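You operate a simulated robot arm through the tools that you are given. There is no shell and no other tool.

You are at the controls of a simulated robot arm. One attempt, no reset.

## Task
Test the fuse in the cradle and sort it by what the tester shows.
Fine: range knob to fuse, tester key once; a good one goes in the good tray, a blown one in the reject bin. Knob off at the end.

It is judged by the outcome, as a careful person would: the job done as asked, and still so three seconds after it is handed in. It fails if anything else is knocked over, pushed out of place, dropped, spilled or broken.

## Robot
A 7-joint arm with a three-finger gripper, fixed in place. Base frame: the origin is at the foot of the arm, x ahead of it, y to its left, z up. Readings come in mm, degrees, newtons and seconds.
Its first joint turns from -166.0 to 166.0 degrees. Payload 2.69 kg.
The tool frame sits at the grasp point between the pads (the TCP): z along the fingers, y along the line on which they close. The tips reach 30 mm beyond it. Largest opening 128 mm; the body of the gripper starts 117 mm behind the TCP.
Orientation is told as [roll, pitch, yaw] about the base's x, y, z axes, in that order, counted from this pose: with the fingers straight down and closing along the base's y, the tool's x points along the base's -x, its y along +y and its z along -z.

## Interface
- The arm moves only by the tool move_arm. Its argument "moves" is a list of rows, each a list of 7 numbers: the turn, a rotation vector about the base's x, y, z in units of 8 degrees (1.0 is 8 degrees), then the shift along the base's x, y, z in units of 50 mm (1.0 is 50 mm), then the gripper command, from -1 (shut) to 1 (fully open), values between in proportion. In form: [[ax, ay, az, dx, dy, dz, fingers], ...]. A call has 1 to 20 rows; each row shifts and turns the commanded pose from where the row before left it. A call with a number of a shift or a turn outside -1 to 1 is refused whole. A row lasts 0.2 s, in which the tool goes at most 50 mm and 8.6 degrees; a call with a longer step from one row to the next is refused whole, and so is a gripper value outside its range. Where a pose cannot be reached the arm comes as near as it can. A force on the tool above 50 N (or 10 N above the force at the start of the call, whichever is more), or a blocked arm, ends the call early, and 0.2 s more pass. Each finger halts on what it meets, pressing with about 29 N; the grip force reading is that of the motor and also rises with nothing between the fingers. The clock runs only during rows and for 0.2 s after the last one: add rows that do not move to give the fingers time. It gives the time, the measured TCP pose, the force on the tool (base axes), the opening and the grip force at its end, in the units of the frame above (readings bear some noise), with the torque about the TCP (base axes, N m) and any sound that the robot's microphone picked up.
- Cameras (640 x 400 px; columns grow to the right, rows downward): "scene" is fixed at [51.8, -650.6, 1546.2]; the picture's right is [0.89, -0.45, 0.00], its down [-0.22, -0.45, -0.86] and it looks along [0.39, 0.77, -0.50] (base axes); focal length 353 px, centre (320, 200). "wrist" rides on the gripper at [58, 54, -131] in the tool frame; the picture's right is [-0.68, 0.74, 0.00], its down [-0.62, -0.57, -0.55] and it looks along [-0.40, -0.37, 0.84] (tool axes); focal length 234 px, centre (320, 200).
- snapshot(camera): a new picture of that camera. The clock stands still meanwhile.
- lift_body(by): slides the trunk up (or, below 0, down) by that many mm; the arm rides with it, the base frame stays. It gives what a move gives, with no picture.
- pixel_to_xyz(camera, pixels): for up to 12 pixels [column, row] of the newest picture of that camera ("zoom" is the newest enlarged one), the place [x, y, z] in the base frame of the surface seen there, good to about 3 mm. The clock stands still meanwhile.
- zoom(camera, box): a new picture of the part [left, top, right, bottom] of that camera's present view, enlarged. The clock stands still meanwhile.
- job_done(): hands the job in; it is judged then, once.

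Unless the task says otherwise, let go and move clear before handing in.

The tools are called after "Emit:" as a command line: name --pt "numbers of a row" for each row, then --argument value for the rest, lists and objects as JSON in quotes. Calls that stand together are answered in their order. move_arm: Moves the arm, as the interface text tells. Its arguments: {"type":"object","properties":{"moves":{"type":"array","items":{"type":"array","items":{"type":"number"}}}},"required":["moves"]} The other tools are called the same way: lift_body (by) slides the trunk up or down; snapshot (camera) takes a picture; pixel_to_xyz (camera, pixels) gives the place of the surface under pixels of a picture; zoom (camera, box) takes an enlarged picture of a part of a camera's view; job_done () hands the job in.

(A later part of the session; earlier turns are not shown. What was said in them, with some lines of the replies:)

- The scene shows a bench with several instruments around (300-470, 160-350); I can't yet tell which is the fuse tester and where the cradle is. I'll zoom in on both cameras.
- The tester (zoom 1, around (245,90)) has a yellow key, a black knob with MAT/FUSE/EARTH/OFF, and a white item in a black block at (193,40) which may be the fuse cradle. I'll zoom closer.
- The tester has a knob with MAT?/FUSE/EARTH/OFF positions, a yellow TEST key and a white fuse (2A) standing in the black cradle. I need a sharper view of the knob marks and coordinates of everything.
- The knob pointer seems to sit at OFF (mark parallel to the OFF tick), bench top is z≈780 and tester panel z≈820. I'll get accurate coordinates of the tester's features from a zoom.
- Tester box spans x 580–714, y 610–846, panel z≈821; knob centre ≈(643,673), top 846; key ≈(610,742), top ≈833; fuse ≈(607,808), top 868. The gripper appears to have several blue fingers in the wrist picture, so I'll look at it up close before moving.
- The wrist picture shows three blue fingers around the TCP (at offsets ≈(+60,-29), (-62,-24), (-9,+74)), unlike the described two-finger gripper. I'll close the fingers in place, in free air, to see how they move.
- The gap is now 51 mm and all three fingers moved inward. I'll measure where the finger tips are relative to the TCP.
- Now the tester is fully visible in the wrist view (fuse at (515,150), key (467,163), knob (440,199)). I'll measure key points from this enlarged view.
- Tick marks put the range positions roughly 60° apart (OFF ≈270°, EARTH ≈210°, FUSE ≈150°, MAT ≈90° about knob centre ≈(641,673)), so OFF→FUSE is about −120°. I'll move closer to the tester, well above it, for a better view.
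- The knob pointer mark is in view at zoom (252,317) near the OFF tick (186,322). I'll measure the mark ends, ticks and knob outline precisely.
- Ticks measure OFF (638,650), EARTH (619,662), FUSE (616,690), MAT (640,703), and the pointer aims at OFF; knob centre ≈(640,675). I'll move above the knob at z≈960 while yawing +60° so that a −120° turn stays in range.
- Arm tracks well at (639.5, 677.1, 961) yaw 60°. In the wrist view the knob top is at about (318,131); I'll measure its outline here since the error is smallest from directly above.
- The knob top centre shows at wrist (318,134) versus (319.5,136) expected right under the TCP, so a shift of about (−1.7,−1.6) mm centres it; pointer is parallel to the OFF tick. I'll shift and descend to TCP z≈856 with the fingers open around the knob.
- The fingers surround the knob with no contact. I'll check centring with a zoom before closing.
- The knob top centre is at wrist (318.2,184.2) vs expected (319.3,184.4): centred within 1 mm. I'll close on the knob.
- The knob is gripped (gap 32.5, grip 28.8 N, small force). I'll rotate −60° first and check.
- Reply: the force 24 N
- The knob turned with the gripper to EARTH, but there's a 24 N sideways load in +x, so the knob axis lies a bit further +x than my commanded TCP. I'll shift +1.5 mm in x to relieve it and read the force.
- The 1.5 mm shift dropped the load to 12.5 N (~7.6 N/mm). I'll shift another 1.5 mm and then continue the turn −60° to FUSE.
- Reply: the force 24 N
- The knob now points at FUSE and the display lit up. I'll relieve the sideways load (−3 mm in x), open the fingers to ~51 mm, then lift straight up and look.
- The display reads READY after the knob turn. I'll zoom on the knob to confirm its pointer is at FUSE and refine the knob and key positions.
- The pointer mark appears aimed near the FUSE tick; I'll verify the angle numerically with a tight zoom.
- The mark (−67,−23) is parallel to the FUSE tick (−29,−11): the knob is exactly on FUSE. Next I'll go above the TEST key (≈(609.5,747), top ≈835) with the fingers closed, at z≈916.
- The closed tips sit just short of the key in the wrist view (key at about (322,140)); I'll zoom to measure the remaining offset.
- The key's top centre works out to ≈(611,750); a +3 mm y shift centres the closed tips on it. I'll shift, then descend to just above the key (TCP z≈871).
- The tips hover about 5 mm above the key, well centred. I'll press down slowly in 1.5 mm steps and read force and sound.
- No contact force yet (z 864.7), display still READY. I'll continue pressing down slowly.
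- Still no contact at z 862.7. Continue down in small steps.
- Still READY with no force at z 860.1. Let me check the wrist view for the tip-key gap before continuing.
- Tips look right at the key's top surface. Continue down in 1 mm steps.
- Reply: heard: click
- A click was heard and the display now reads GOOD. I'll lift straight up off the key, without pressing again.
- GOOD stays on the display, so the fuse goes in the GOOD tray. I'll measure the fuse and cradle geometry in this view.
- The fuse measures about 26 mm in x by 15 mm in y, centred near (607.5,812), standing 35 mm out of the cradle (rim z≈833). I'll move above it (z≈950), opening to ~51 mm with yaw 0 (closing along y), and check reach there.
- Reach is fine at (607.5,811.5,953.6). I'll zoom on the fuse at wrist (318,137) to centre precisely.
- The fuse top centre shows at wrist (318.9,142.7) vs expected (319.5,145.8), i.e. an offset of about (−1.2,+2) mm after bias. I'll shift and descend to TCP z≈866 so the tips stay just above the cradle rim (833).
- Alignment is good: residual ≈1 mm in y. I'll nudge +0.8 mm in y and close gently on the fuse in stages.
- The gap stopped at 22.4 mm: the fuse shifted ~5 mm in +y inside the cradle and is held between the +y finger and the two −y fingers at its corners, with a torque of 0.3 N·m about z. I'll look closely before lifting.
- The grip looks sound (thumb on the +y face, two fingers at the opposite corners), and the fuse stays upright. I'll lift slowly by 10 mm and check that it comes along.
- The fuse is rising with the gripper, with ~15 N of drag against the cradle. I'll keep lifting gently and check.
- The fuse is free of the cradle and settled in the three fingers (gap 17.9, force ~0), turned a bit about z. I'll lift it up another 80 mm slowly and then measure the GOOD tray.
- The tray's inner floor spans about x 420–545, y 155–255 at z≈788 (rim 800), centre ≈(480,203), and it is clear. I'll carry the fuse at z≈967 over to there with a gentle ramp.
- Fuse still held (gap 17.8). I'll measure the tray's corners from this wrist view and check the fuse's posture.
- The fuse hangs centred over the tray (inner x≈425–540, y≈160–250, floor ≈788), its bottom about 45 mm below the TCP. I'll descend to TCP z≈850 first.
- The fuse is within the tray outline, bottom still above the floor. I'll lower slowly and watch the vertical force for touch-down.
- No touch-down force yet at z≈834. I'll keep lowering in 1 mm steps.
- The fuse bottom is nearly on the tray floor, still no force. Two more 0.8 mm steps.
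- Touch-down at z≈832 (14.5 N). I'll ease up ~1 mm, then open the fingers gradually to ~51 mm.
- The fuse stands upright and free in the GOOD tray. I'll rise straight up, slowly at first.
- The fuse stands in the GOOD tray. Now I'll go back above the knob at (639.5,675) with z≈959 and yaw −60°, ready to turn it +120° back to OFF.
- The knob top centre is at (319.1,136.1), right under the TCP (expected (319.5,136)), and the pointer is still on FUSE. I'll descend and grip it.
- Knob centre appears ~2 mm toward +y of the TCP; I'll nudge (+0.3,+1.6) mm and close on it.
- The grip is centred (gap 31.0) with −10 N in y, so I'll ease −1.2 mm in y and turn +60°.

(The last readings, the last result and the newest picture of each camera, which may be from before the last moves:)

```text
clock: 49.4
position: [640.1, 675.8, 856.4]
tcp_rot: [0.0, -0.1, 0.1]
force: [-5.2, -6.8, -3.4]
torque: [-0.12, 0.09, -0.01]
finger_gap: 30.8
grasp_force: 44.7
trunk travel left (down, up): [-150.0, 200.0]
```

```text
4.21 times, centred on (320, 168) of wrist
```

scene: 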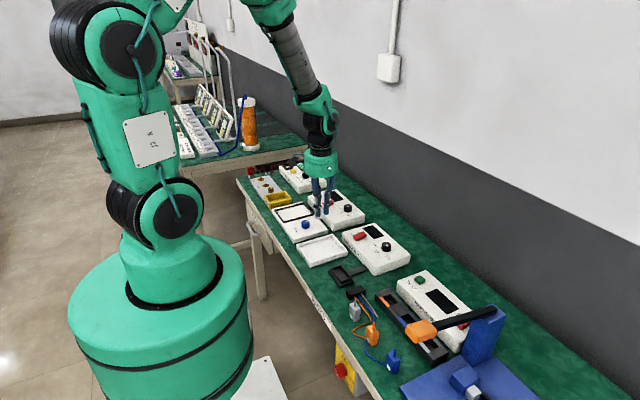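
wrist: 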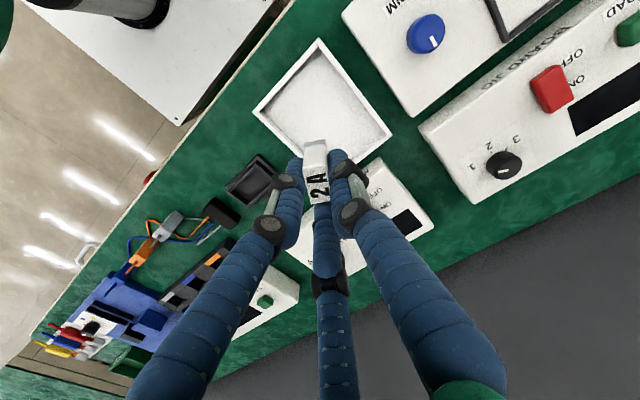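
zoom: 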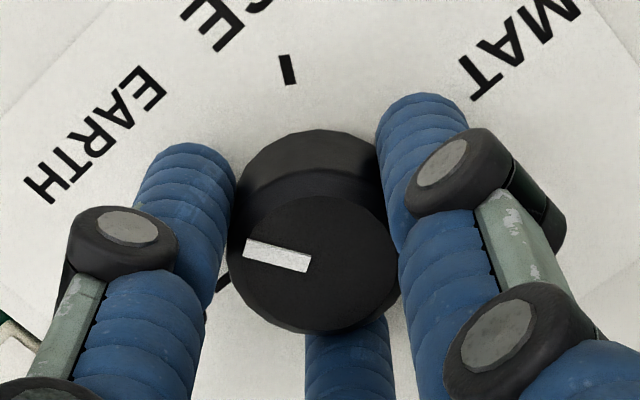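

Forces are small (≈9 N) and the knob followed to EARTH. I'll turn another +60° to OFF.

Emit:
move_arm --pt "0 0 0.75 -0.01 -0.01 0 -1" --pt "0 0 0.75 0 0 0 -1" --pt "0 0 0.75 0 0 0 -1" --pt "0 0 0.75 0 0 0 -1" --pt "0 0 0.75 0 0 0 -1" --pt "0 0 0.75 0 0 0 -1" --pt "0 0 0.75 0 0 0 -1" --pt "0 0 0.75 0 0 0 -1" --pt "0 0 0.75 0 0 0 -1" --pt "0 0 0.75 0 0 0 -1" --pt "0 0 0 0 0 0 -1"

Emit:
zoom --camera "wrist" --box '[256, 120, 384, 215]'

Emit:
zoom --camera "scene" --box '[276, 145, 336, 195]'

```text
clock: 51.8
position: [640.5, 675.0, 855.6]
tcp_rot: [-0.1, 0.0, 60.1]
force: [2.4, -6.8, -2.9]
torque: [-0.23, 0.0, -0.47]
finger_gap: 30.7
grasp_force: 45.5
trunk travel left (down, up): [-150.0, 200.0]
```

```text
4.21 times, centred on (320, 168) of wrist
```

zoom: 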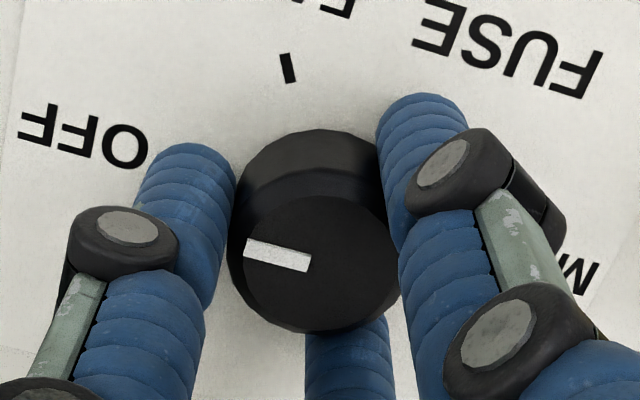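

```text
8.00 times, centred on (306, 170) of scene
```

zoom: 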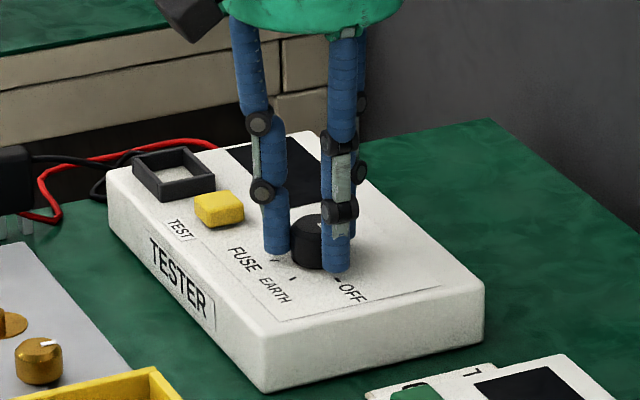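

The display went dark and a −0.47 N·m torque suggests the OFF stop is reached. I'll open the fingers, rise, and check the pointer.

Emit:
move_arm --pt "0 0 0 0 0 0 -0.5" --pt "0 0 0 0 0 0 -0.2" --pt "0 0 0 0 0 0 -0.2" --pt "0 0 0 0 0 0.3 -0.2" --pt "0 0 0 0 0 0.8 -0.2" --pt "0 0 0 0 0 0.9 -0.2" --pt "0 0 0 0 0 0 -0.2"

Emit:
zoom --camera "wrist" --box '[280, 95, 360, 165]'

Emit:
zoom --camera "scene" --box '[276, 145, 336, 195]'

```text
clock: 53.4
position: [638.2, 674.3, 958.4]
tcp_rot: [0.0, 0.1, 60.0]
force: [-0.4, -0.3, 0.5]
torque: [0.04, -0.04, 0.01]
finger_gap: 51.3
grasp_force: 0.0
trunk travel left (down, up): [-150.0, 200.0]
```

```text
5.71 times, centred on (320, 130) of wrist
```

zoom: 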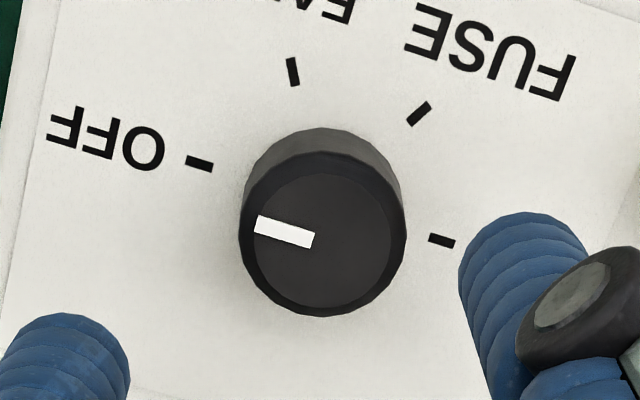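

```text
8.00 times, centred on (306, 170) of scene
```

zoom: 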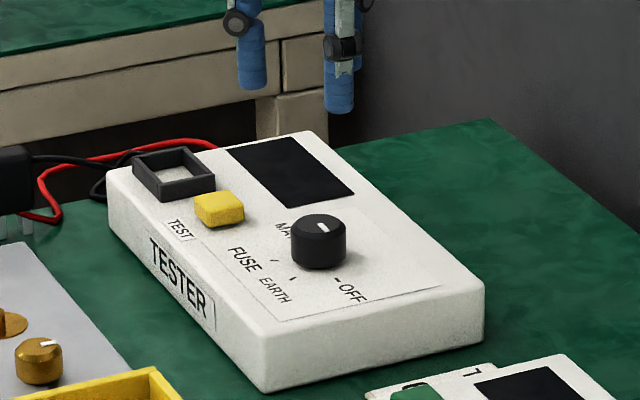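

The knob pointer is parallel to the OFF tick and the display is dark. I'll retract up and away, then check the whole bench.

Emit:
move_arm --pt "0 0 -0.75 -0.3 -0.1 0.3 -0.2" --pt "0 0 -0.75 -0.4 -0.1 0.3 -0.2" --pt "0 0 -0.75 -0.4 -0.1 0.3 -0.2" --pt "0 0 -0.75 -0.4 -0.1 0.3 -0.2" --pt "0 0 -0.75 -0.4 -0.1 0.3 -0.2" --pt "0 0 -0.75 -0.4 -0.1 0.3 -0.2" --pt "0 0 -0.75 -0.4 -0.1 0.3 -0.2" --pt "0 0 -0.75 -0.4 -0.1 0.3 -0.2" --pt "0 0 -0.75 -0.4 -0.1 0.3 -0.2" --pt "0 0 -0.75 -0.4 -0.1 0.3 -0.2" --pt "0 0 0 0 0 0 -0.2"

Emit:
snapshot --camera "scene"

Emit:
zoom --camera "scene" --box '[230, 150, 420, 270]'

Emit:
zoom --camera "scene" --box '[290, 220, 360, 275]'

```text
clock: 55.8
position: [441.9, 625.6, 1106.8]
tcp_rot: [-0.1, -0.1, -0.1]
force: [-0.5, -0.5, 0.4]
torque: [0.02, -0.05, -0.03]
finger_gap: 51.0
grasp_force: 0.0
trunk travel left (down, up): [-150.0, 200.0]
```

```text
taken
```

scene: 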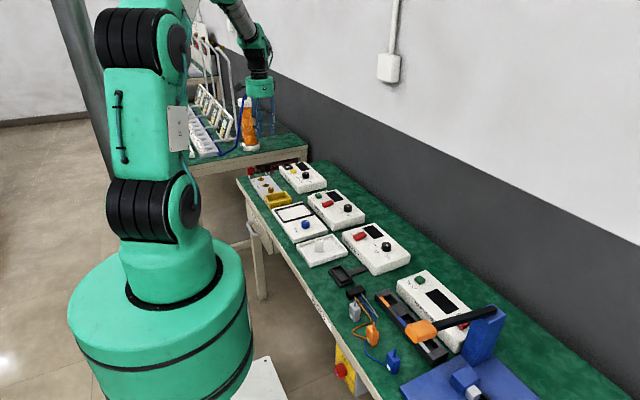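

```text
3.33 times, centred on (325, 210) of scene
```

zoom: 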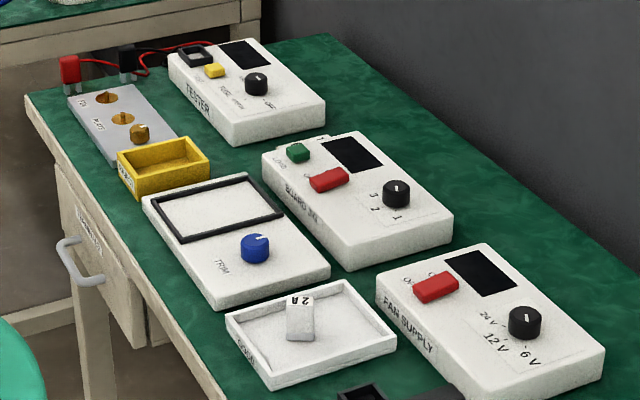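

```text
7.27 times, centred on (325, 248) of scene
```

zoom: 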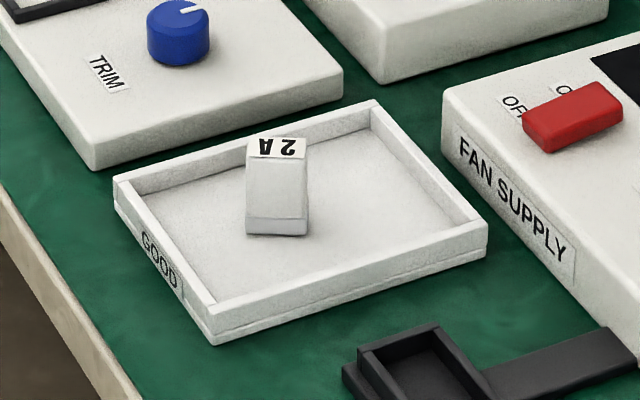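

The fuse stands upright in the GOOD tray at scene zoom (277,187), the tester knob is on OFF with a dark display, and nothing else on the bench has moved. The arm is clear of everything, so I'm handing the job in.

Emit:
job_done

```text
The job is handed in.
```

I tested the fuse and the tester showed GOOD, so I put it in the good tray, where it is standing upright.

- **Test:** I turned the range knob to FUSE, and the display showed READY. I pressed the tester key once and heard it click.
- **End state:** The knob is back on OFF and the display is dark. In the last picture nothing else on the bench had moved, and the arm was clear before I handed in.
- **Gripper:** It has three fingers in the pictures, not the two described. When I gripped the fuse it slid about 5 mm in the cradle. It dragged a little on the way out and turned slightly in the grip. It was not dropped.
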